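You operate a simulated robot arm through the tools that you are given. There is no shell and no other tool.

Carry out the task below with a simulated robot arm. There is one attempt and no reset: what you move stays moved.

TASK
Couple the blue hose to the spare unit's LOW port; open its valve.
Fine: port cap into the orange cap tray; nut tight before the blue hose valve opens; leave the manifold knobs shut. Set down upright: blue port cap.
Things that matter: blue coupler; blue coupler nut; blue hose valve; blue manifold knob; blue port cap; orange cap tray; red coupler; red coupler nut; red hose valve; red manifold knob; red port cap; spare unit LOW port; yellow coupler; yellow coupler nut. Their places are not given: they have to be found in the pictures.

Only the result counts: the job must be done as asked and must still hold three seconds after the hand-in. Knocking over, shifting, dropping, spilling or breaking anything else fails it. Lids that push on must go on centred and level and be pressed home; caps that screw on are set level and turned clockwise until they are tight.

THE ROBOT
A 6-joint arm with a four-finger gripper, fixed in place. Base frame: the origin is on the floor under the middle of its stand, x ahead of it, y to its left, z up; the work surface is at about z = 0.85. Units: m, degrees, N and s.
It reaches about 1.012 m from its shoulder. Its first joint turns from -166.0 to 166.0 degrees. Payload 3.43 kg.
Tool frame: the origin (TCP) lies between the finger pads and is the grasp point; the fingertips stand 0.03 m ahead of it; z points along the fingers, y is the line along which they close. The gripper opens to 0.12 m; its body begins 0.085 m behind the TCP.
Orientation is told as [roll, pitch, yaw] about the base's x, y, z axes, in that order, counted from this pose: with the fingers straight down and closing along the base's y, the tool's x points along the base's -x, its y along +y and its z along -z.

THE INTERFACE
- The arm moves only by the tool drive_tool. Its argument "commands" is a list of rows, each an object of numbers (a shift or turn left out is 0, a gripper value left out holds the last): "fingers": the opening, from 0 (shut) to 1 (fully open); "tx", "ty", "tz": the shift along the tool's x, y, z in m; "wx", "wy", "wz": the turn, a rotation vector about the tool's x, y, z in rad. In form: [{"fingers": .., "tx": .., "ty": .., "tz": .., "wx": .., "wy": .., "wz": ..}, ...]. A call has 1 to 20 rows; each row shifts and turns the commanded pose from where the row before left it, along the tool's axes as they then stand. A row lasts 0.2 s, in which the tool goes at most 0.05 m and 8.6 degrees; a call with a longer step from one row to the next is refused whole, and so is a gripper value outside its range. Where a pose cannot be reached the arm comes as near as it can. A force on the tool above 40 N (or 10 N above the force at the start of the call, whichever is more), or a blocked arm, ends the call early, and 0.2 s more pass. The fingers move at their own pace (about 0.1362 m/s each) and stop on an object; they squeeze with about 25 N. The grip force told is the motor's: it shows also when the fingers shut on nothing. Time passes only in rows, and 0.2 s behind the last, so rows that do not move let the fingers close. It gives the time, the measured TCP pose, the force on the tool (base axes), the opening and the grip force at its end, in the units of the frame above (readings bear some noise), with the torque about the TCP (base axes, N m) and any sound that the robot's microphone picked up.
- Cameras (640 x 400 px; columns grow to the right, rows downward): "scene" is fixed at [0.3998, 0.6506, 1.652]; the picture's right is [-0.63, 0.77, 0.00], its down [0.72, 0.58, -0.38] and it looks along [-0.30, -0.24, -0.92] (base axes); focal length 214 px, centre (320, 200). "wrist" rides on the gripper at [0.071, -0.017, -0.121] in the tool frame; the picture's right is [0.23, 0.97, 0.00], its down [-0.81, 0.19, -0.55] and it looks along [-0.54, 0.13, 0.83] (tool axes); focal length 275 px, centre (320, 200).
- get_image(camera): a new picture of that camera. It takes no simulated time.
- locate(camera, pixels): for up to 12 pixels [column, row] of the newest picture of that camera ("zoom" is the newest enlarged one), the place [x, y, z] in the base frame of the surface seen there, good to about 0.002 m. It takes no simulated time.
- close_up(camera, box): a new picture of the part [left, top, right, bottom] of that camera's present view, enlarged. It takes no simulated time.
- close_job(): hands the job in; it is judged then, once.

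Open the gripper and draw the arm clear of the work before you hand the job in, unless the task says otherwise.

The tools are called after "Emit:" as a command line: name --argument value ..., lists and objects as JSON in quotes. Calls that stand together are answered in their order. drive_tool: Moves the arm, as the interface text tells. Its arguments: {"type":"object","properties":{"commands":{"type":"array"}},"required":["commands"]} The other tools are called the same way: get_image (camera) takes a picture; locate (camera, pixels) gives the place of the surface under pixels of a picture; close_up (camera, box) takes an enlarged picture of a part of a camera's view; close_job () hands the job in.

At the start:

```text
time: 0.0
tcp_pos: [0.0956, 0.4074, 1.2517]
ee_rot: [0.3, 0.0, -0.2]
force: [-0.4, -0.3, 0.0]
torque: [-0.02, 0.03, 0.0]
width: 0.1198
grasp_force: 0.1
```

scene: 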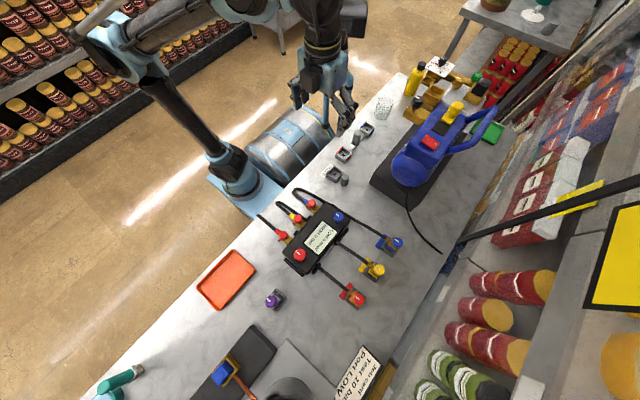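
wrist: 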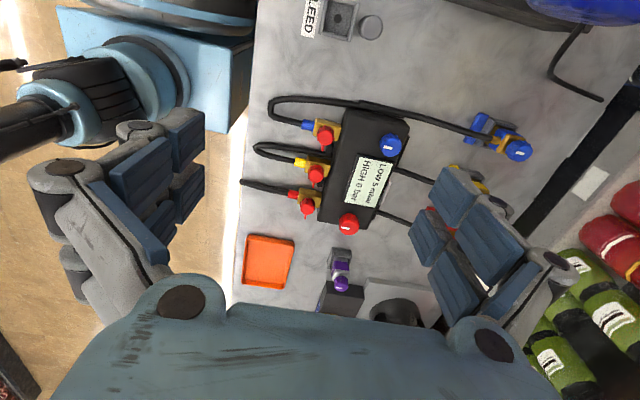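

I start by looking closer at the manifold area (around pixel 320,240 in the scene) and the spare unit region at the bottom (around 250,370).

Emit:
close_up --camera "scene" --box '[240, 170, 420, 310]'

Emit:
close_up --camera "scene" --box '[180, 280, 400, 400]'

Emit:
close_up --camera "scene" --box '[310, 80, 420, 200]'

Emit:
close_up --camera "wrist" --box '[230, 80, 550, 320]'

```text
2.86 times, centred on (330, 240) of scene
```

zoom: 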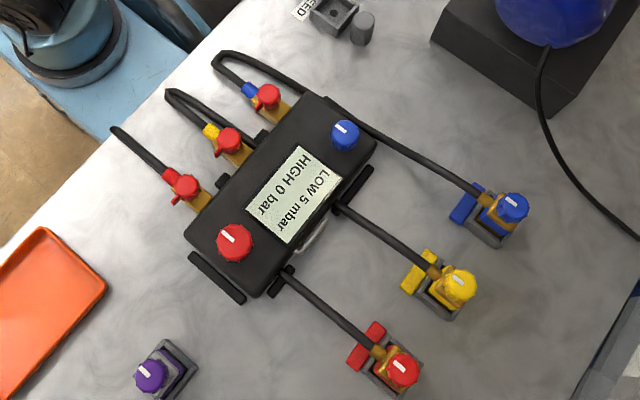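

```text
2.91 times, centred on (290, 340) of scene
```

zoom: 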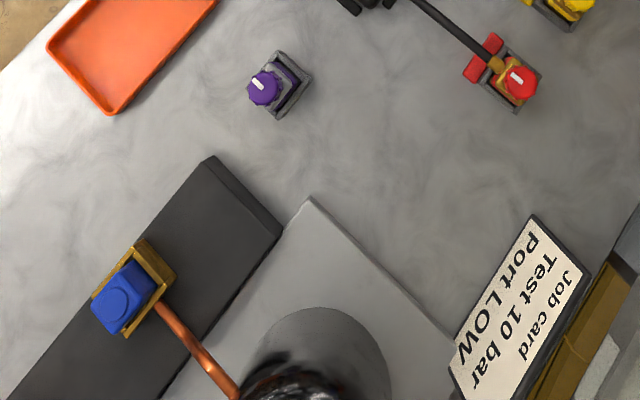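

```text
3.33 times, centred on (365, 140) of scene
```

zoom: 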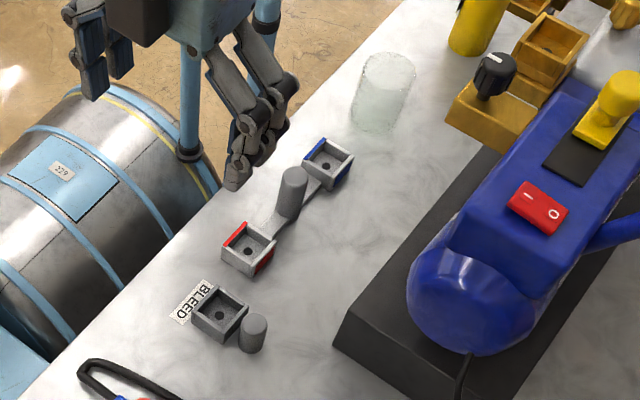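

```text
1.67 times, centred on (390, 200) of wrist
```

zoom: 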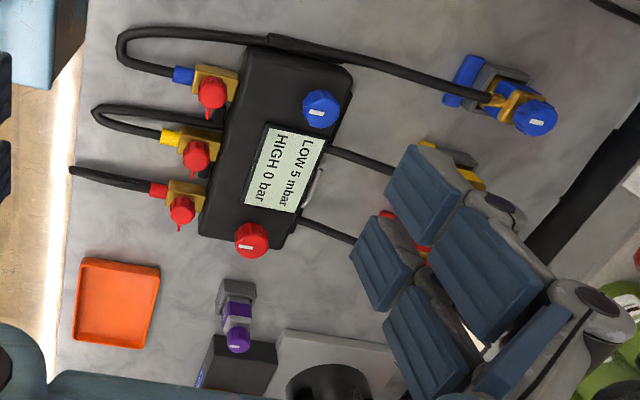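

I locate the main points in the scene picture: blue coupler, manifold valves, knobs, tray, blue cap, spare unit.

Emit:
get_image --camera "scene"

Emit:
locate --camera "scene" --pixels '[[398, 242], [384, 238], [372, 228], [311, 203], [339, 217], [299, 255], [225, 280], [222, 373], [245, 350], [273, 300], [352, 298], [373, 270]]'

Emit:
close_up --camera "scene" --box '[360, 215, 420, 260]'

Emit:
close_up --camera "scene" --box '[185, 340, 265, 400]'

Emit:
close_up --camera "scene" --box '[250, 180, 330, 250]'

```text
taken
```

scene: 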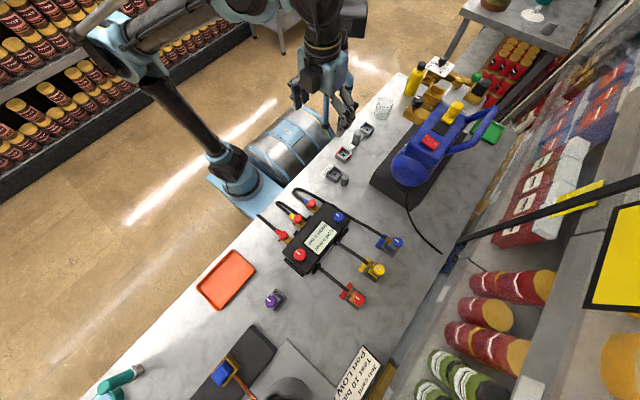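

```text
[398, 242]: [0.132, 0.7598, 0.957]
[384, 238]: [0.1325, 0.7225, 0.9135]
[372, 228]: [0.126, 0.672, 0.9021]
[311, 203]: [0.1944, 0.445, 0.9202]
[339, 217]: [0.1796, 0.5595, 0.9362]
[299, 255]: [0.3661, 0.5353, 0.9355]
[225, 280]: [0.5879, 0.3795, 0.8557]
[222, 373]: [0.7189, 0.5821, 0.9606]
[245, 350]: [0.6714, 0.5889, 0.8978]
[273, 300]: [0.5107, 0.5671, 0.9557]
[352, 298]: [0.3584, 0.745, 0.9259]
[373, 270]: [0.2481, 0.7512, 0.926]
```

```text
8.89 times, centred on (390, 238) of scene
```

zoom: 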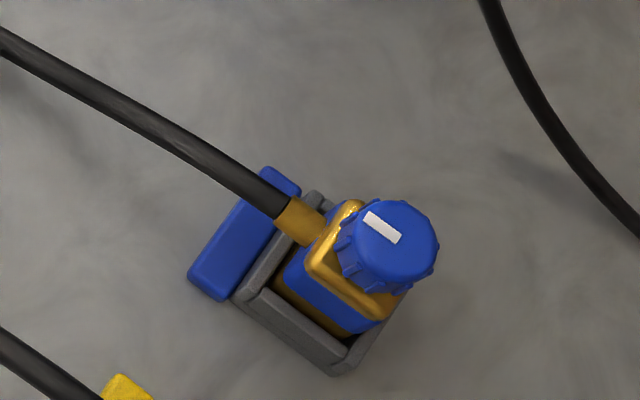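

```text
6.67 times, centred on (225, 370) of scene
```

zoom: 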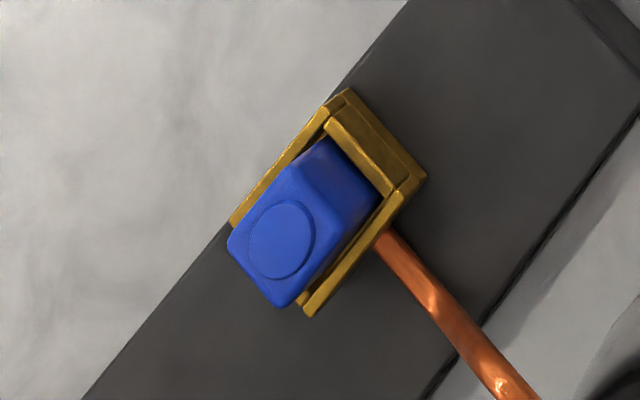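

```text
5.71 times, centred on (290, 215) of scene
```

zoom: 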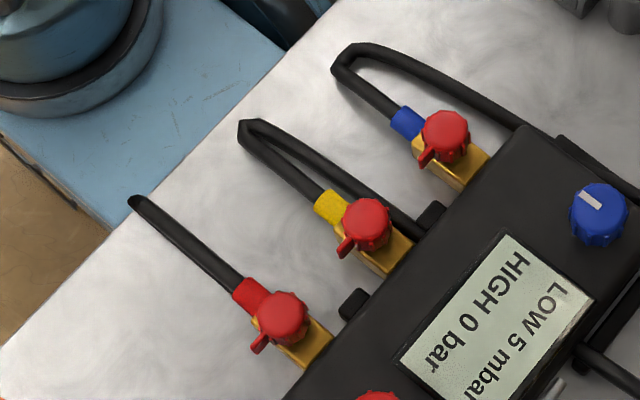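

The blue coupler sits parked at (388,242) with a nut on top; the blue capped brass port is at (222,373), and the blue-collared red-handled valve at (311,203). I move the arm toward the spare unit, staying high, to look with the wrist camera.

Emit:
drive_tool --commands '[{"fingers": 1, "tx": -0.045, "ty": 0.012, "tz": 0.005}, {"tx": -0.045, "ty": 0.012, "tz": 0.005}, {"tx": -0.045, "ty": 0.012, "tz": 0.005}, {"tx": -0.045, "ty": 0.012, "tz": 0.005}, {"tx": -0.045, "ty": 0.012, "tz": 0.005}, {"tx": -0.045, "ty": 0.012, "tz": 0.005}, {"tx": -0.045, "ty": 0.012, "tz": 0.005}, {"tx": -0.045, "ty": 0.012, "tz": 0.005}, {"tx": -0.045, "ty": 0.012, "tz": 0.005}, {"tx": -0.045, "ty": 0.012, "tz": 0.005}, {"tx": -0.045, "ty": 0.012, "tz": 0.005}]'

Emit:
get_image --camera "wrist"

Emit:
get_image --camera "scene"

```text
time: 2.4
tcp_pos: [0.5749, 0.5383, 1.2043]
ee_rot: [0.2, -0.7, 0.0]
force: [-0.3, -0.4, 0.6]
torque: [0.07, -0.06, -0.01]
width: 0.1201
grasp_force: 0.1
```

```text
taken
```

wrist: 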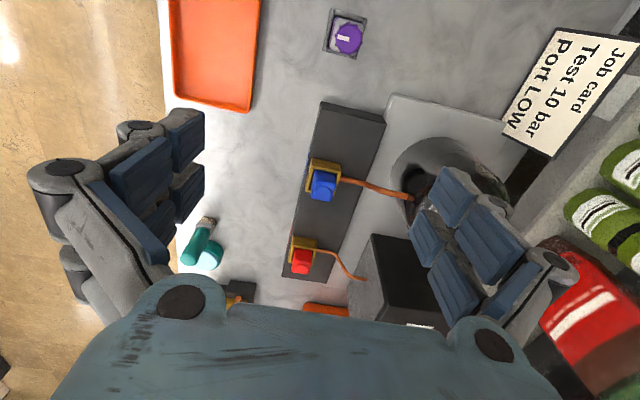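

```text
taken
```

scene: 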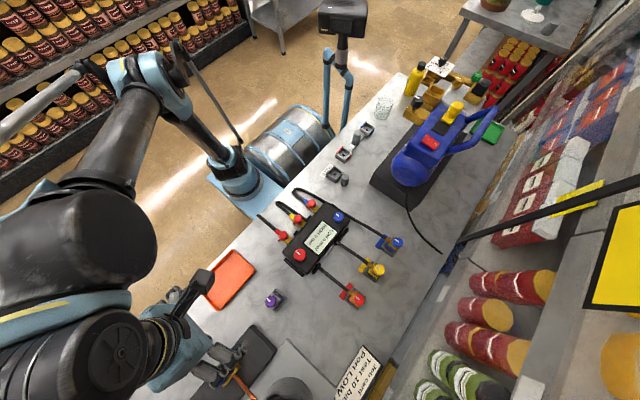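

The spare unit shows two capped ports: blue at (323,180) and red at (302,258). I zoom in to see their shape and any labels.

Emit:
close_up --camera "wrist" --box '[260, 90, 420, 300]'

Emit:
close_up --camera "wrist" --box '[280, 130, 370, 220]'

Emit:
locate --camera "wrist" --pixels '[[323, 187], [323, 175], [323, 168], [310, 178], [300, 262], [340, 130], [180, 5], [250, 5], [175, 90], [245, 105], [215, 50], [300, 275]]'

```text
1.90 times, centred on (340, 195) of wrist
```

zoom: 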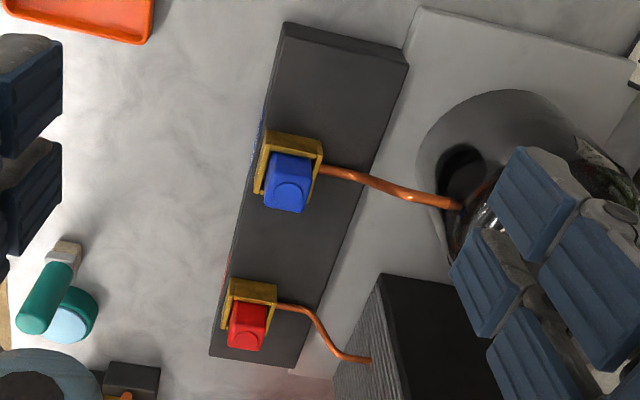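

```text
4.44 times, centred on (325, 175) of wrist
```

zoom: 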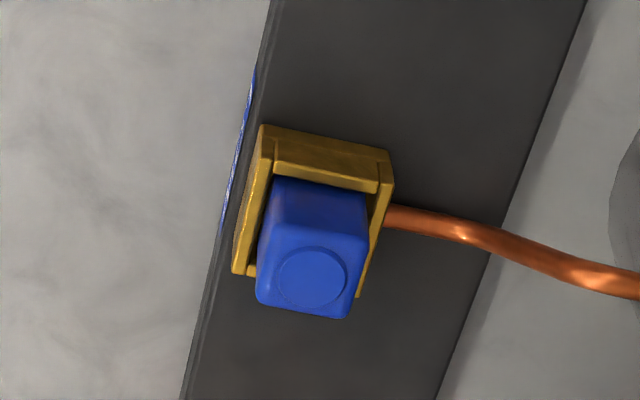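

```text
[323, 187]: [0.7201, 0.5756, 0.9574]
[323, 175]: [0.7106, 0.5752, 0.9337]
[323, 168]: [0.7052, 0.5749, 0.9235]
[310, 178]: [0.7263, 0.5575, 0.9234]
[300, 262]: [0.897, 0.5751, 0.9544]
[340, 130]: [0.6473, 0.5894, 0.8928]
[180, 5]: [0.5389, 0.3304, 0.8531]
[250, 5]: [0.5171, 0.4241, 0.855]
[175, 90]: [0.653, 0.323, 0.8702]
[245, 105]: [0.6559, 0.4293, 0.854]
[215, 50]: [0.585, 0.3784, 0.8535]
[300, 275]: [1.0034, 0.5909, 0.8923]
```

Blue cap top is near (0.72,0.576,0.957), brass wall tops at z≈0.923, and the unit has a blue strip on its front (-y) face. I turn the tool by +90° yaw and move to the front to read the label.

Emit:
drive_tool --commands '[{"wz": -0.1428}, {"wz": -0.1428}, {"wz": -0.1428}, {"wz": -0.1428}, {"wz": -0.1428}, {"wz": -0.1428}, {"wz": -0.1428}, {"wz": -0.1428}, {"wz": -0.1428}, {"wz": -0.1428}, {"wz": -0.1428}, {"tx": 0.03, "ty": -0.04, "tz": 0.03}, {"tx": 0.03, "ty": -0.04, "tz": 0.03}, {"tx": 0.03, "ty": -0.04, "tz": 0.03}, {"tx": 0.03, "ty": -0.04, "tz": 0.03}]'

Emit:
get_image --camera "wrist"

```text
refused: row 12 steps farther than a row can; nothing moved
```

```text
taken
```

wrist: 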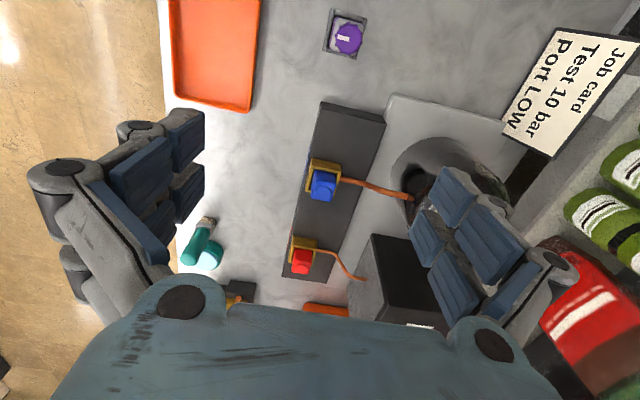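

The step was too long (norm above 0.05 m), so I redo it with smaller steps.

Emit:
drive_tool --commands '[{"wz": -0.1428}, {"wz": -0.1428}, {"wz": -0.1428}, {"wz": -0.1428}, {"wz": -0.1428}, {"wz": -0.1428}, {"wz": -0.1428}, {"wz": -0.1428}, {"wz": -0.1428}, {"wz": -0.1428}, {"wz": -0.1428}, {"tx": 0.022, "ty": -0.032, "tz": 0.022}, {"tx": 0.022, "ty": -0.032, "tz": 0.022}, {"tx": 0.022, "ty": -0.032, "tz": 0.022}, {"tx": 0.022, "ty": -0.032, "tz": 0.022}, {"tx": 0.022, "ty": -0.032, "tz": 0.022}]'

Emit:
get_image --camera "wrist"

```text
time: 5.8
tcp_pos: [0.7409, 0.4281, 1.0954]
ee_rot: [-0.8, -0.2, 90.0]
force: [-0.3, -0.3, 0.0]
torque: [-0.02, -0.05, 0.0]
width: 0.1198
grasp_force: 0.0
```

```text
taken
```

wrist: 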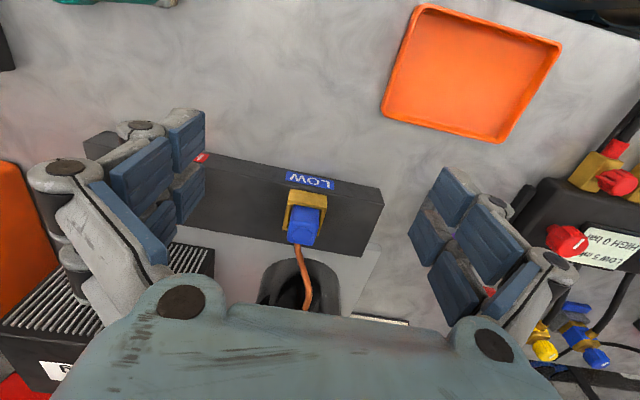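

The blue label reads LOW, right in front of the blue-capped port. I zoom in on the port and locate the cap corners.

Emit:
close_up --camera "wrist" --box '[270, 160, 350, 260]'

Emit:
close_up --camera "wrist" --box '[275, 180, 335, 250]'

Emit:
locate --camera "wrist" --pixels '[[304, 235], [293, 240], [316, 241], [293, 220], [320, 212], [307, 196], [288, 193], [325, 195], [289, 205], [340, 205], [306, 225]]'

```text
4.00 times, centred on (310, 210) of wrist
```

zoom: 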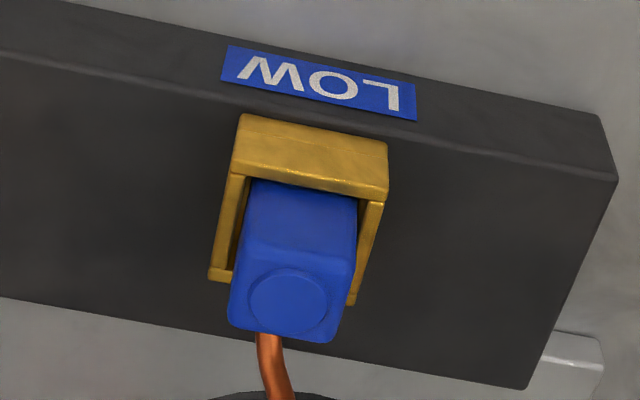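

```text
5.71 times, centred on (305, 215) of wrist
```

zoom: 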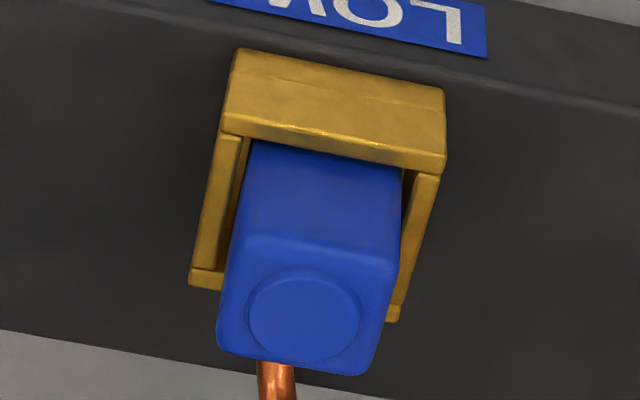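

```text
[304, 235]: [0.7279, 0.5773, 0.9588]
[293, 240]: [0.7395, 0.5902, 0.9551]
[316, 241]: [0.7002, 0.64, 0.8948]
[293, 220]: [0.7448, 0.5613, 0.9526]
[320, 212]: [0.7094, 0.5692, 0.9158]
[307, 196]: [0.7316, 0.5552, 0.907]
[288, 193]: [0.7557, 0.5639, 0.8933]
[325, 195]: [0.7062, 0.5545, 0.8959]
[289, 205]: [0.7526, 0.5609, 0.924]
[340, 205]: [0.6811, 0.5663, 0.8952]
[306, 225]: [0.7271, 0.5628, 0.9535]
```

I locate points on the zoomed picture: cap top corners and brass wall corners, to get the center and yaw of the port.

Emit:
locate --camera "zoom" --pixels '[[303, 317], [255, 245], [390, 268], [228, 340], [362, 365], [225, 128], [440, 163], [196, 278], [390, 312], [230, 145], [432, 180], [330, 150]]'

```text
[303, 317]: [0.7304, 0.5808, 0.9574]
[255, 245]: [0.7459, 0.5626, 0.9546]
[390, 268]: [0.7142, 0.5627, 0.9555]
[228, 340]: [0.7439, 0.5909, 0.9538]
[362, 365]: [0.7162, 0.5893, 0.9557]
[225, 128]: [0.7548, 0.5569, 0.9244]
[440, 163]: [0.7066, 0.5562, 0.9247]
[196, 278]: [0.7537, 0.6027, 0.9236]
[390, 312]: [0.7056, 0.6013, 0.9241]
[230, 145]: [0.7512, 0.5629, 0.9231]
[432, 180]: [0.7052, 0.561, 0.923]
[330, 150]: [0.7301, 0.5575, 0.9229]
```

Cap center is ≈(0.730,0.577), top z≈0.957, brass walls outer 0.7056–0.7548 in x, nearly aligned with base axes. I move above the cap at the current height and check.

Emit:
drive_tool --commands '[{"fingers": 0.75, "tx": -0.045, "ty": 0.0035}, {"tx": -0.045, "ty": 0.0035}, {"tx": -0.045, "ty": 0.0035}, {"tx": -0.014, "tz": 0.03}, {"tz": 0.03}, {"tz": 0.0}]'

Emit:
get_image --camera "wrist"

Emit:
close_up --camera "scene" --box '[180, 320, 280, 400]'

```text
time: 7.2
tcp_pos: [0.7298, 0.5782, 1.0331]
ee_rot: [-0.7, -0.2, 89.8]
force: [0.2, -0.5, 0.6]
torque: [0.0, 0.01, 0.01]
width: 0.0903
grasp_force: 0.1
```

```text
taken
```

wrist: 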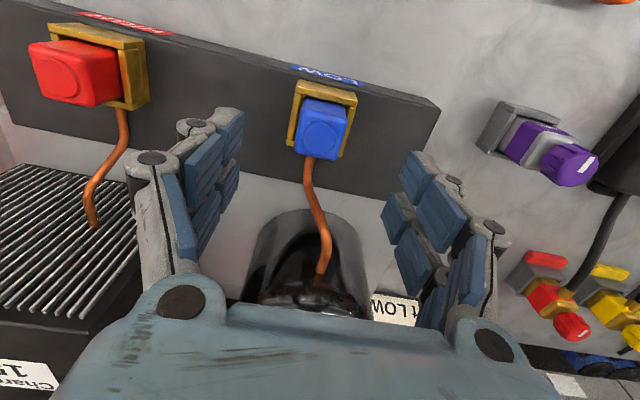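

```text
5.00 times, centred on (230, 360) of scene
```

zoom: 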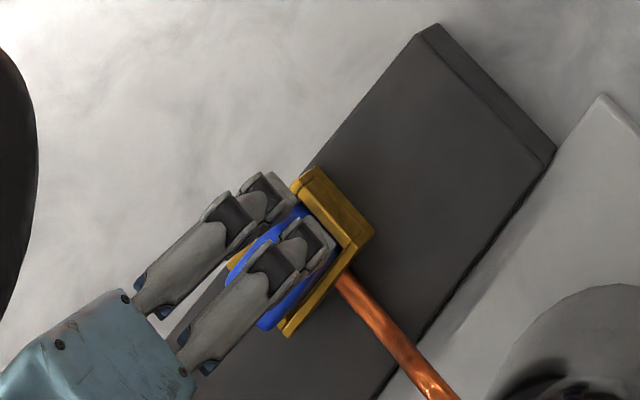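

The cap (at 322,130 in the wrist view) is straight beneath the gripper and centred between the fingers. I descend to z≈0.962 so the tips stay above the brass walls.

Emit:
drive_tool --commands '[{"tz": 0.025, "wy": -0.012}, {"tz": 0.025}, {"tz": 0.02}, {}]'

Emit:
get_image --camera "wrist"

Emit:
close_up --camera "scene" --box '[180, 320, 280, 400]'

```text
time: 8.2
tcp_pos: [0.7309, 0.5803, 0.9626]
ee_rot: [-0.7, -0.9, 90.0]
force: [0.1, -0.2, 0.7]
torque: [-0.01, -0.01, -0.01]
width: 0.0898
grasp_force: 0.1
```

```text
taken
```

wrist: 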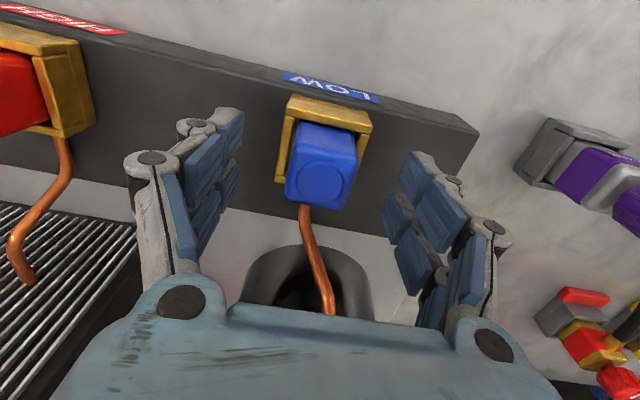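

```text
5.00 times, centred on (230, 360) of scene
```

zoom: 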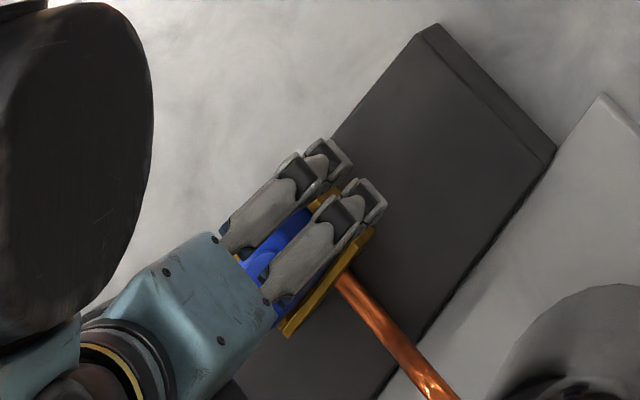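

The fingers straddle the cap. I remove the small tilt, then close on the cap.

Emit:
drive_tool --commands '[{"wx": -0.012, "wy": 0.014}, {"tx": 0.002, "ty": 0.001}, {"fingers": 0.0}, {}, {}, {}]'

Emit:
get_image --camera "wrist"

```text
time: 9.6
tcp_pos: [0.7274, 0.5784, 0.9647]
ee_rot: [0.0, -0.2, 90.0]
force: [2.6, 0.2, 7.0]
torque: [-0.02, -0.1, 0.02]
width: 0.0358
grasp_force: 25.8
```

```text
taken
```

wrist: 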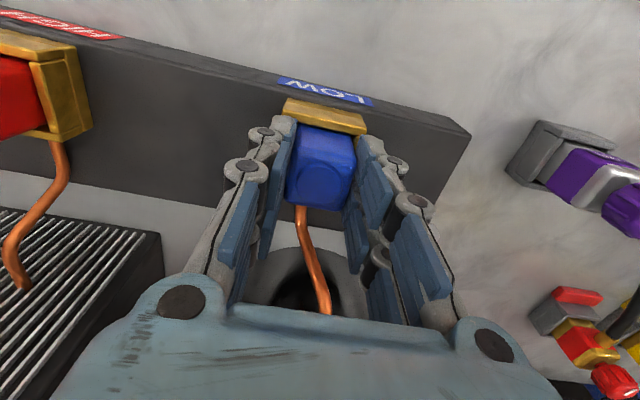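

The cap is gripped (width 0.036, 25.8 N). I lift it straight up slowly.

Emit:
drive_tool --commands '[{"tz": -0.01}, {"tz": -0.01}, {"tz": -0.015}, {"tz": -0.02}, {"tz": -0.03}, {"tz": -0.03}]'

Emit:
get_image --camera "wrist"

Emit:
close_up --camera "scene" --box '[160, 300, 280, 400]'

```text
time: 11.0
tcp_pos: [0.7294, 0.5756, 1.0795]
ee_rot: [0.0, -0.1, 90.0]
force: [0.7, 0.6, 0.1]
torque: [0.0, 0.02, -0.02]
width: 0.0
grasp_force: 24.7
```

```text
taken
```

wrist: 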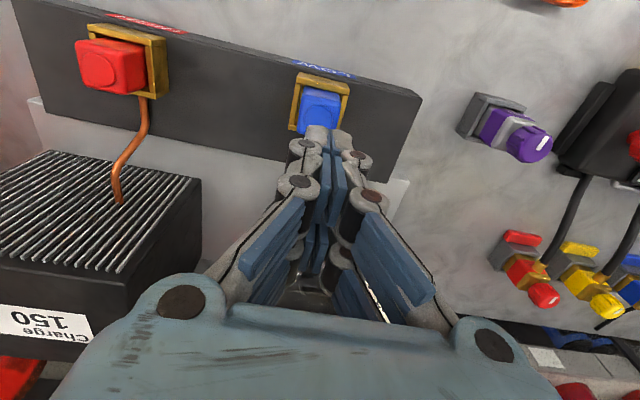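

```text
4.00 times, centred on (220, 350) of scene
```

zoom: 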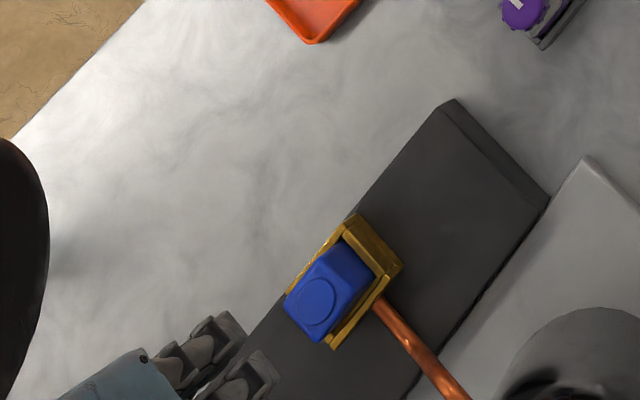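

The fingers shut on nothing (width 0): the cap slipped and stays in the port. I check where the cap is now.

Emit:
close_up --camera "wrist" --box '[280, 60, 360, 140]'

Emit:
close_up --camera "scene" --box '[200, 345, 250, 395]'

Emit:
locate --camera "zoom" --pixels '[[250, 280], [300, 150], [370, 250], [200, 300], [260, 360], [330, 210]]'

```text
5.00 times, centred on (320, 100) of wrist
```

zoom: 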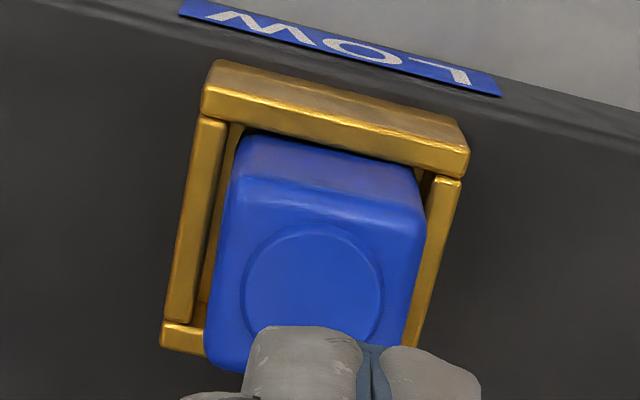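

```text
8.00 times, centred on (225, 370) of scene
```

zoom: 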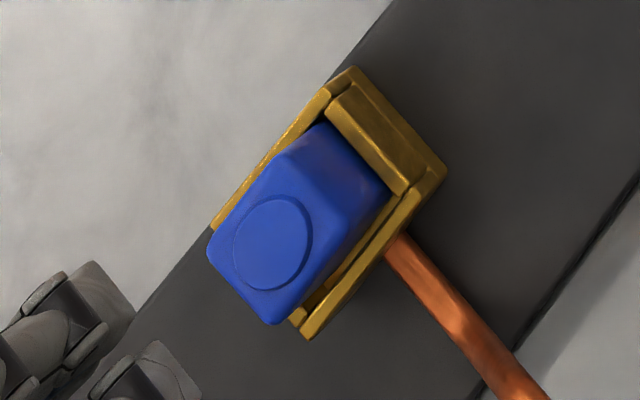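

```text
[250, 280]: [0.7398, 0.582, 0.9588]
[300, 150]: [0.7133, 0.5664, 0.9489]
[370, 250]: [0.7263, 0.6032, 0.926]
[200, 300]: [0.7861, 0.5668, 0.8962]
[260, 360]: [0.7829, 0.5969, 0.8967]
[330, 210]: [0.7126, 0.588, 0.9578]
```

The cap did not move (top still z≈0.958). I measure where my fingertips actually are relative to the TCP, using the wrist picture.

Emit:
get_image --camera "wrist"

Emit:
locate --camera "wrist" --pixels '[[317, 128], [338, 130], [325, 133], [310, 143], [345, 150], [328, 160], [320, 150], [335, 150], [300, 182], [370, 195]]'

Emit:
close_up --camera "wrist" --box '[230, 110, 430, 310]'

```text
taken
```

wrist: 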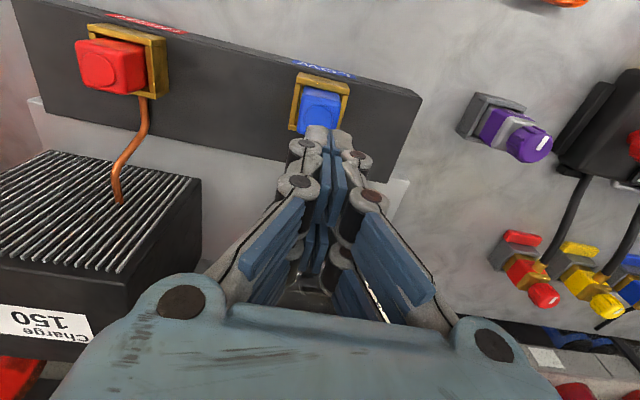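

```text
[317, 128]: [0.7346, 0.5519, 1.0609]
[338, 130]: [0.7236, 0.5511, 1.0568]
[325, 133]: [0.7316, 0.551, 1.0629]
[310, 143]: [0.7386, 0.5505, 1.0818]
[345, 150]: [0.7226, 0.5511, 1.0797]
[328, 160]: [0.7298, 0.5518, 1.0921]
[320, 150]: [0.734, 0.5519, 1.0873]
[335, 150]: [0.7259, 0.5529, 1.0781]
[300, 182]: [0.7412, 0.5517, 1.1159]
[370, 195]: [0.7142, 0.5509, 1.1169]
```

```text
2.00 times, centred on (330, 210) of wrist
```

zoom: 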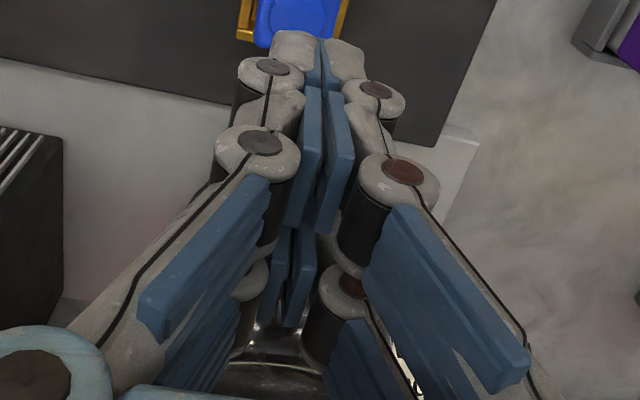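

The near finger pair sits at about 0.025 m off the TCP toward -y. I open the fingers to ~0.045 m here to measure how tips move with opening.

Emit:
drive_tool --commands '[{"fingers": 0.38}, {}, {}]'

Emit:
close_up --camera "wrist" --box '[230, 60, 430, 260]'

Emit:
locate --camera "zoom" --pixels '[[240, 140], [400, 150], [245, 150], [395, 160], [280, 200], [370, 210], [315, 100], [320, 130]]'

```text
time: 11.8
tcp_pos: [0.7286, 0.5767, 1.079]
ee_rot: [0.0, -0.1, 90.0]
force: [0.5, 0.5, -0.3]
torque: [0.03, 0.01, 0.0]
width: 0.0457
grasp_force: 0.0
```

```text
2.00 times, centred on (330, 160) of wrist
```

zoom: 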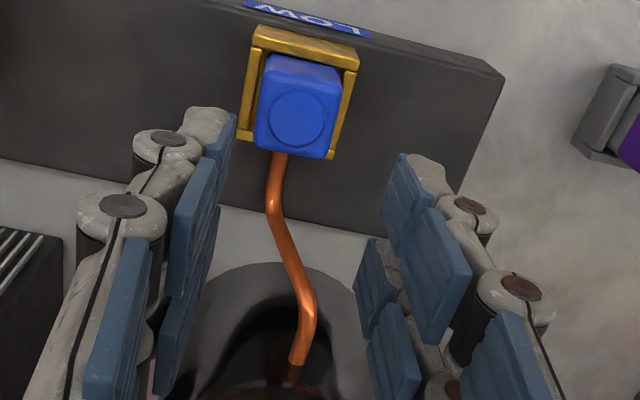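

```text
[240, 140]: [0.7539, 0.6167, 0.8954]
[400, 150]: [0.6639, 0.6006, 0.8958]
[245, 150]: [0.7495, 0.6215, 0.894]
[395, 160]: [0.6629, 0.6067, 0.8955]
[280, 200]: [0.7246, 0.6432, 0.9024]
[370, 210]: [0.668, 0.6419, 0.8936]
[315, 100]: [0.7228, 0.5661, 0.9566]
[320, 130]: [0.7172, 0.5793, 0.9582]
```

I locate points right on the fingertips and pads in that zoom.

Emit:
locate --camera "zoom" --pixels '[[205, 115], [425, 165], [230, 120], [405, 175], [212, 165], [430, 230], [395, 225], [225, 140], [460, 320], [370, 310], [190, 230], [450, 260]]'

```text
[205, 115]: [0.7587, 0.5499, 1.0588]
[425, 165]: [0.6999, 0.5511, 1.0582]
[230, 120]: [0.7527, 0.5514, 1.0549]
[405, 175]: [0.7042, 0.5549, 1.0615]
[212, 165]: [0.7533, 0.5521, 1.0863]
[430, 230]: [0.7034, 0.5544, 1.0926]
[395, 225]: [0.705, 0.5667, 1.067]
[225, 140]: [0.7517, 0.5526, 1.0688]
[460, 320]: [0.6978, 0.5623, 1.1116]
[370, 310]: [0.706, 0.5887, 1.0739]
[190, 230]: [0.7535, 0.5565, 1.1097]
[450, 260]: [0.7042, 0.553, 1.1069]
```

Pads lie about 9–25 mm on each side of the TCP along tool x, so the cap is held by the pad inner edges. I go back down a little deeper (z≈0.958), regrip, and lift in small steps while watching the force.

Emit:
drive_tool --commands '[{"fingers": 0.6, "tx": -0.0008, "ty": -0.0014, "tz": 0.03}, {"tz": 0.03}, {"tz": 0.03}, {"tz": 0.02}, {"tz": 0.011}, {}, {"fingers": 0}, {}, {}, {}, {}]'

Emit:
get_image --camera "wrist"

Emit:
close_up --camera "wrist" --box '[230, 70, 430, 230]'

```text
time: 14.2
tcp_pos: [0.7281, 0.5792, 0.9582]
ee_rot: [0.0, 0.0, 89.8]
force: [5.1, -0.6, 1.1]
torque: [-0.06, -0.18, 0.02]
width: 0.0357
grasp_force: 25.1
```

```text
taken
```

wrist: 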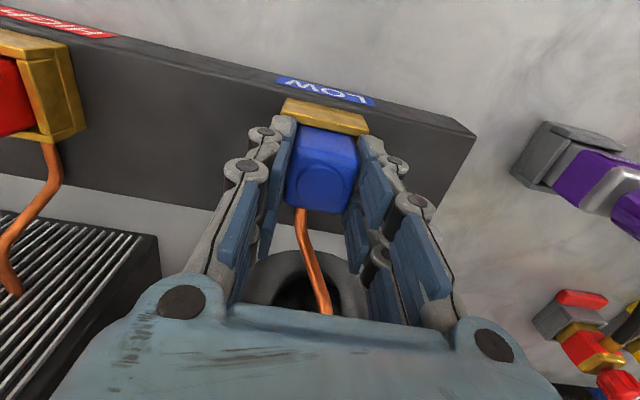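

```text
2.50 times, centred on (330, 150) of wrist
```

zoom: 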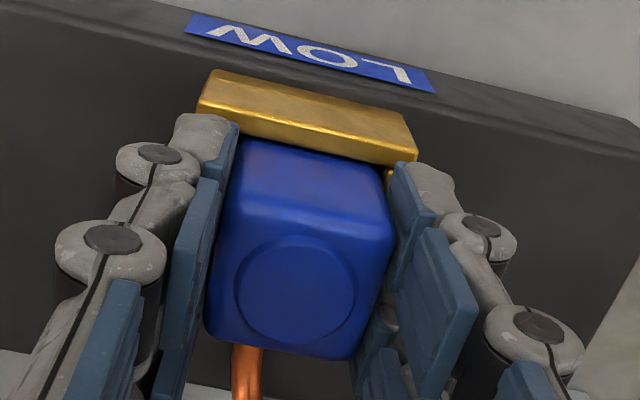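

Gripped again (width 0.0357, 25 N). I lift in very small steps to watch the pull force.

Emit:
drive_tool --commands '[{"tz": -0.002}, {"tz": -0.002}]'

Emit:
drive_tool --commands '[{"tz": -0.002}, {"tz": -0.002}]'

```text
time: 14.8
tcp_pos: [0.7296, 0.5778, 0.9632]
ee_rot: [0.1, -0.1, 89.9]
force: [-0.6, -1.2, -0.5]
torque: [0.01, 0.0, 0.03]
width: 0.0353
grasp_force: 25.1
```

```text
time: 15.4
tcp_pos: [0.7298, 0.5786, 0.9675]
ee_rot: [-0.1, -0.1, 89.9]
force: [0.3, 0.4, -1.2]
torque: [-0.02, 0.02, 0.03]
width: 0.0353
grasp_force: 24.7
```

Little pull force shows. I check whether the cap is following.

Emit:
close_up --camera "wrist" --box '[230, 70, 430, 230]'

Emit:
locate --camera "zoom" --pixels '[[295, 290], [300, 340], [310, 105], [310, 180]]'

```text
2.50 times, centred on (330, 150) of wrist
```

zoom: 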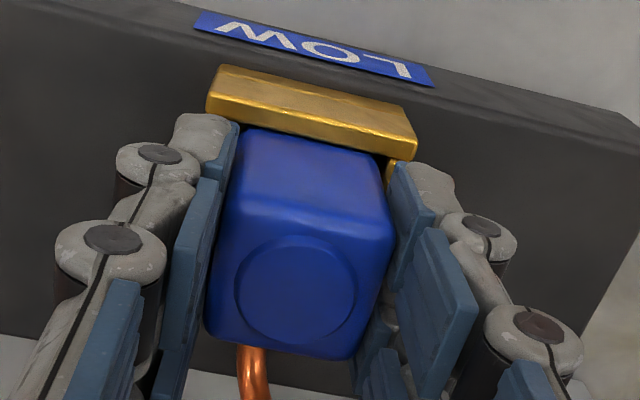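

```text
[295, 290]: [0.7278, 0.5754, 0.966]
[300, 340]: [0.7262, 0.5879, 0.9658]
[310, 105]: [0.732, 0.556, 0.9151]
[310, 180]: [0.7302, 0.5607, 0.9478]
```

The cap is following (top now z≈0.966). I keep lifting gently, 4 mm per row.

Emit:
drive_tool --commands '[{"tz": -0.003}, {"tz": -0.004}, {"tz": -0.004}, {"tz": -0.004}, {"tz": -0.004}, {"tz": -0.004}, {"tz": -0.004}, {"tz": -0.004}]'

Emit:
close_up --camera "wrist" --box '[230, 70, 430, 230]'

Emit:
locate --camera "zoom" --pixels '[[295, 290], [300, 340], [310, 105], [310, 180]]'

```text
time: 17.2
tcp_pos: [0.7288, 0.5783, 0.9966]
ee_rot: [0.0, -0.1, 89.8]
force: [-0.1, -0.1, -0.4]
torque: [0.02, 0.01, -0.01]
width: 0.0354
grasp_force: 25.0
```

```text
2.50 times, centred on (330, 150) of wrist
```

zoom: 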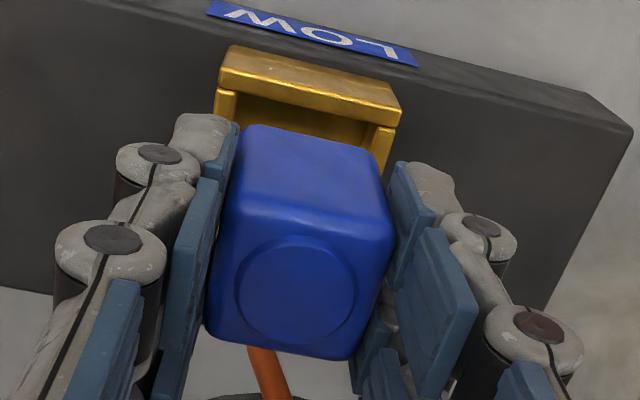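

```text
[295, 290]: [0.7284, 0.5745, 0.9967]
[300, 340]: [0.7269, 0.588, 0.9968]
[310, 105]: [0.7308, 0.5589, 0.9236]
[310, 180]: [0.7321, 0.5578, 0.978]
```

The cap is out of the port. I raise it further and carry it smoothly toward the orange tray (center about (0.588,0.378)).

Emit:
drive_tool --commands '[{"tz": -0.01}, {"tz": -0.015}, {"tz": -0.02}, {"tz": -0.01}, {"tx": 0.008, "ty": 0.006}, {"tx": 0.0185, "ty": 0.0133}, {"tx": 0.0185, "ty": 0.0133}, {"tx": 0.0185, "ty": 0.0133}, {"tx": 0.0185, "ty": 0.0133}, {"tx": 0.0185, "ty": 0.0133}, {"tx": 0.0185, "ty": 0.0133}, {"tx": 0.0185, "ty": 0.0133}, {"tx": 0.0185, "ty": 0.0133}, {"tx": 0.0185, "ty": 0.0133}, {"tx": 0.0185, "ty": 0.0133}, {}]'

Emit:
get_image --camera "wrist"

Emit:
get_image --camera "scene"

```text
time: 20.6
tcp_pos: [0.5894, 0.3858, 1.0524]
ee_rot: [-0.1, -0.1, 89.9]
force: [-0.4, -1.2, -0.6]
torque: [-0.02, -0.02, 0.03]
width: 0.0351
grasp_force: 25.1
```

```text
taken
```

wrist: 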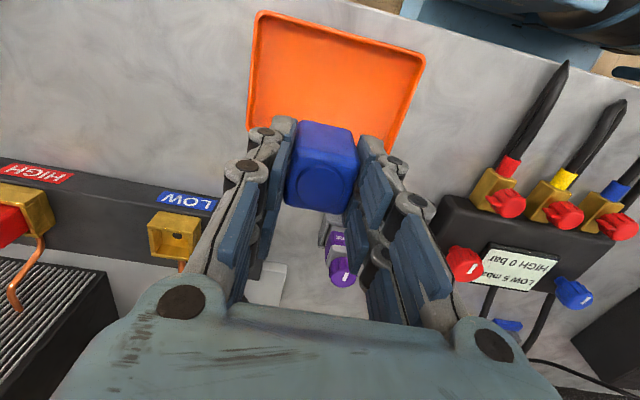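

```text
taken
```

scene: 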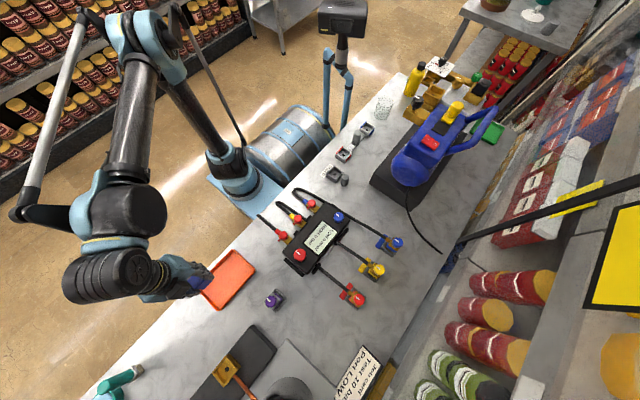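

The cap hangs over the tray. I locate the cap's lower edge and the tray floor/rim to plan the descent.

Emit:
close_up --camera "wrist" --box '[240, 0, 440, 220]'

Emit:
locate --camera "wrist" --pixels '[[325, 124], [325, 127], [325, 135], [320, 185], [330, 80], [260, 15], [420, 60], [250, 125], [395, 140], [300, 40], [400, 80], [345, 126]]'

```text
1.82 times, centred on (340, 110) of wrist
```

zoom: 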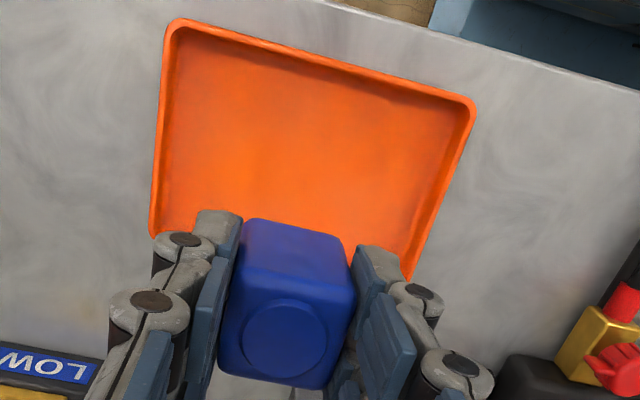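

```text
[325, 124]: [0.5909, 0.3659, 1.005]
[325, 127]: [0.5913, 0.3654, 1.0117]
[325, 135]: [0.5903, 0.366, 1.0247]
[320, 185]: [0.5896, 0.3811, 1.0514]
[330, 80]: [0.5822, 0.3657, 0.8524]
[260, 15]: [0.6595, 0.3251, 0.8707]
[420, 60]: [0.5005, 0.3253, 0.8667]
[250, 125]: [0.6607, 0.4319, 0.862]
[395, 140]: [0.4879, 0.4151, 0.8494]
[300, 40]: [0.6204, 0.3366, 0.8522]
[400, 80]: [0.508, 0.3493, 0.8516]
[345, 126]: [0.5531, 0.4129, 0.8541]
```

Cap bottom is about 0.05 m below its top; tray floor is z≈0.853. I descend to about z=0.925, then feel for the floor in small steps.

Emit:
drive_tool --commands '[{"tz": 0.02}, {"tz": 0.025}, {"tz": 0.025}, {"tz": 0.025}, {"tz": 0.02}, {"tz": 0.01}, {}]'

Emit:
get_image --camera "wrist"

Emit:
close_up --camera "scene" --box '[160, 240, 270, 320]'

```text
time: 22.2
tcp_pos: [0.5923, 0.3873, 0.926]
ee_rot: [-0.1, -0.1, 89.9]
force: [0.2, -1.0, 0.2]
torque: [0.02, 0.0, -0.03]
width: 0.0355
grasp_force: 24.8
```

```text
taken
```

wrist: 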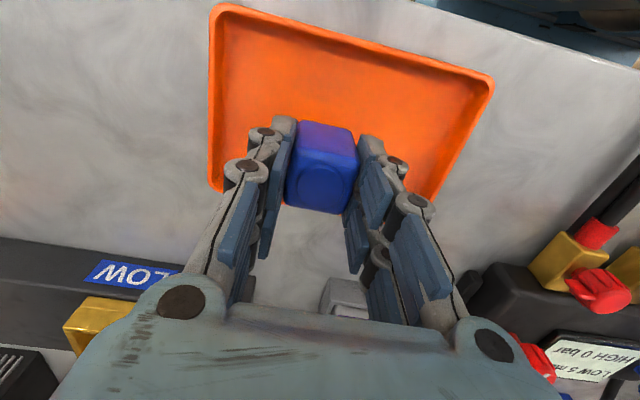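

```text
5.00 times, centred on (215, 280) of scene
```

zoom: 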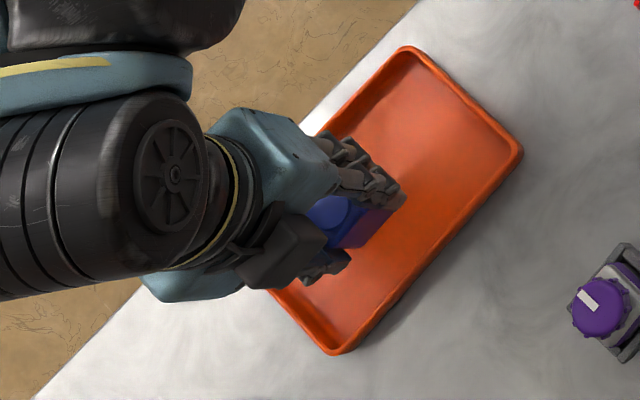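

Still clear of the tray floor. I descend in 3 mm steps and read the force.

Emit:
drive_tool --commands '[{"tz": 0.004}, {"tz": 0.004}, {"tz": 0.003}]'

Emit:
drive_tool --commands '[{"tz": 0.003}, {"tz": 0.002}]'

Emit:
drive_tool --commands '[{"tz": 0.002}, {"tz": 0.002}]'

```text
time: 23.0
tcp_pos: [0.5901, 0.385, 0.9168]
ee_rot: [-0.1, -0.1, 89.9]
force: [-0.1, 0.3, -0.7]
torque: [-0.02, 0.01, 0.0]
width: 0.0352
grasp_force: 25.1
```

```text
time: 23.6
tcp_pos: [0.5906, 0.3854, 0.9115]
ee_rot: [-0.1, -0.1, 89.9]
force: [0.0, -1.0, -1.4]
torque: [-0.01, 0.01, 0.03]
width: 0.0354
grasp_force: 25.1
```

```text
time: 24.2
tcp_pos: [0.5905, 0.3856, 0.9067]
ee_rot: [-0.2, -0.1, 90.0]
force: [-0.2, -0.6, 0.3]
torque: [-0.01, -0.03, 0.0]
width: 0.0354
grasp_force: 24.8
```

No contact yet at z=0.907; I continue down in 2 mm steps.

Emit:
drive_tool --commands '[{"tz": 0.002}]'

Emit:
drive_tool --commands '[{"tz": 0.002}]'

Emit:
close_up --camera "wrist" --box '[240, 60, 420, 220]'

Emit:
close_up --camera "scene" --box '[195, 250, 265, 305]'

```text
time: 24.6
tcp_pos: [0.5905, 0.3865, 0.9055]
ee_rot: [0.0, 0.0, 90.0]
force: [-0.9, 0.1, -0.7]
torque: [-0.02, -0.02, -0.02]
width: 0.0352
grasp_force: 25.3
```

```text
time: 25.0
tcp_pos: [0.5901, 0.3858, 0.9038]
ee_rot: [0.0, -0.1, 89.9]
force: [3.8, -0.2, 22.6]
torque: [0.04, -0.08, -0.02]
width: 0.0355
grasp_force: 25.3
```

```text
2.50 times, centred on (330, 140) of wrist
```

zoom: 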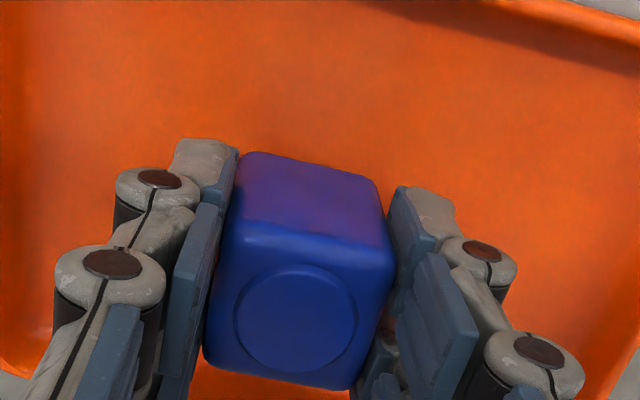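

```text
7.27 times, centred on (230, 278) of scene
```

zoom: 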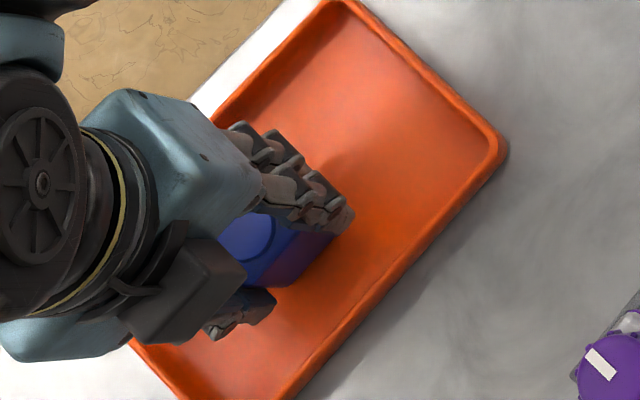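

Contact with the tray floor (22.6 N up). I ease up 1 mm, then release by opening moderately.

Emit:
drive_tool --commands '[{"tz": -0.0012}, {}, {"fingers": 0.4}, {"fingers": 0.5}, {"fingers": 0.55}, {}]'

Emit:
get_image --camera "wrist"

```text
time: 26.4
tcp_pos: [0.5902, 0.3844, 0.9043]
ee_rot: [-0.1, -0.1, 90.0]
force: [0.3, -0.7, -0.1]
torque: [-0.01, 0.0, 0.01]
width: 0.066
grasp_force: 0.0
```

```text
taken
```

wrist: 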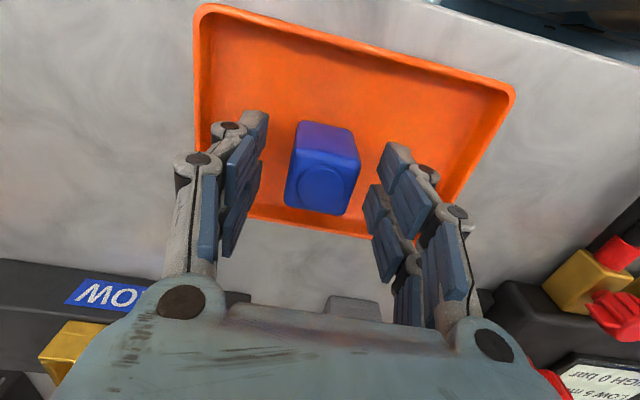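

The cap stands upright in the tray. I lift straight up clear of it and move toward the port to view its socket.

Emit:
drive_tool --commands '[{"tz": -0.02}, {"tz": -0.04}, {"tz": -0.045}, {"tz": -0.045}, {"tz": -0.045}, {"tx": -0.02, "ty": -0.04}, {"tx": -0.02, "ty": -0.04}, {"tx": -0.02, "ty": -0.04}, {}]'

Emit:
get_image --camera "wrist"

Emit:
close_up --camera "scene" --box '[180, 240, 280, 400]'

```text
time: 28.4
tcp_pos: [0.7106, 0.4445, 1.0995]
ee_rot: [0.1, -0.2, 89.9]
force: [0.5, 0.0, 0.6]
torque: [0.01, -0.02, -0.02]
width: 0.066
grasp_force: 0.1
```

```text
taken
```

wrist: 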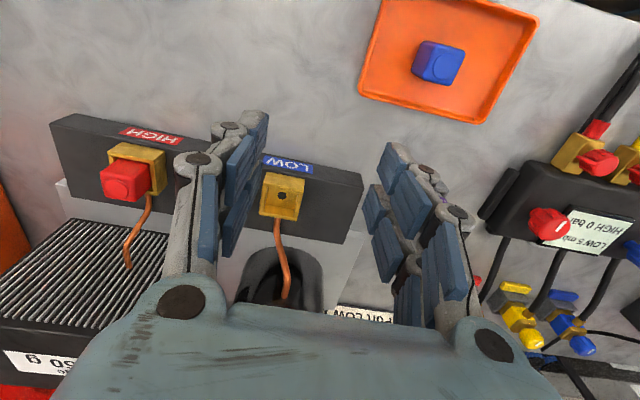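

```text
2.50 times, centred on (230, 320) of scene
```

zoom: 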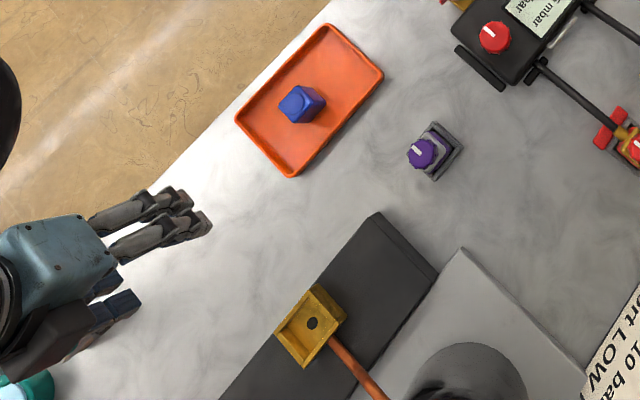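

Emit:
close_up --camera "wrist" --box '[250, 160, 320, 230]'

Emit:
locate --camera "wrist" --pixels '[[284, 196], [265, 178], [305, 183], [262, 215], [300, 220], [270, 182], [300, 186], [267, 205], [297, 210], [283, 190]]'

Emit:
close_up --camera "scene" --box '[205, 340, 255, 390]'

```text
5.71 times, centred on (285, 195) of wrist
```

zoom: 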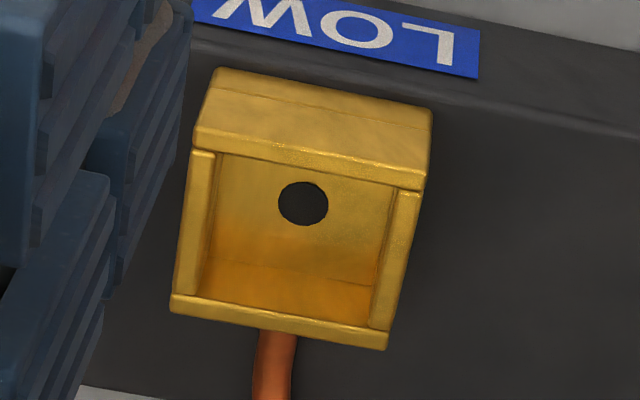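

```text
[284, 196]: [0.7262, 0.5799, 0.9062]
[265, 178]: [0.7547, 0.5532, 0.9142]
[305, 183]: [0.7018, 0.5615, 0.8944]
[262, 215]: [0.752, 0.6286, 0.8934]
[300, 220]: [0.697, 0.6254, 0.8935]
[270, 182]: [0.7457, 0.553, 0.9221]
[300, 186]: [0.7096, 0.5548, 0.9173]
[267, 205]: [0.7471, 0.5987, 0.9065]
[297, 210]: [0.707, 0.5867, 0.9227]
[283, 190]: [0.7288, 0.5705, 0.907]
```

```text
8.00 times, centred on (230, 365) of scene
```

zoom: 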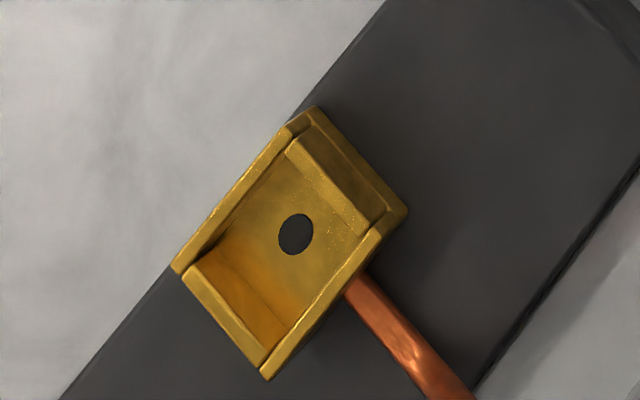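

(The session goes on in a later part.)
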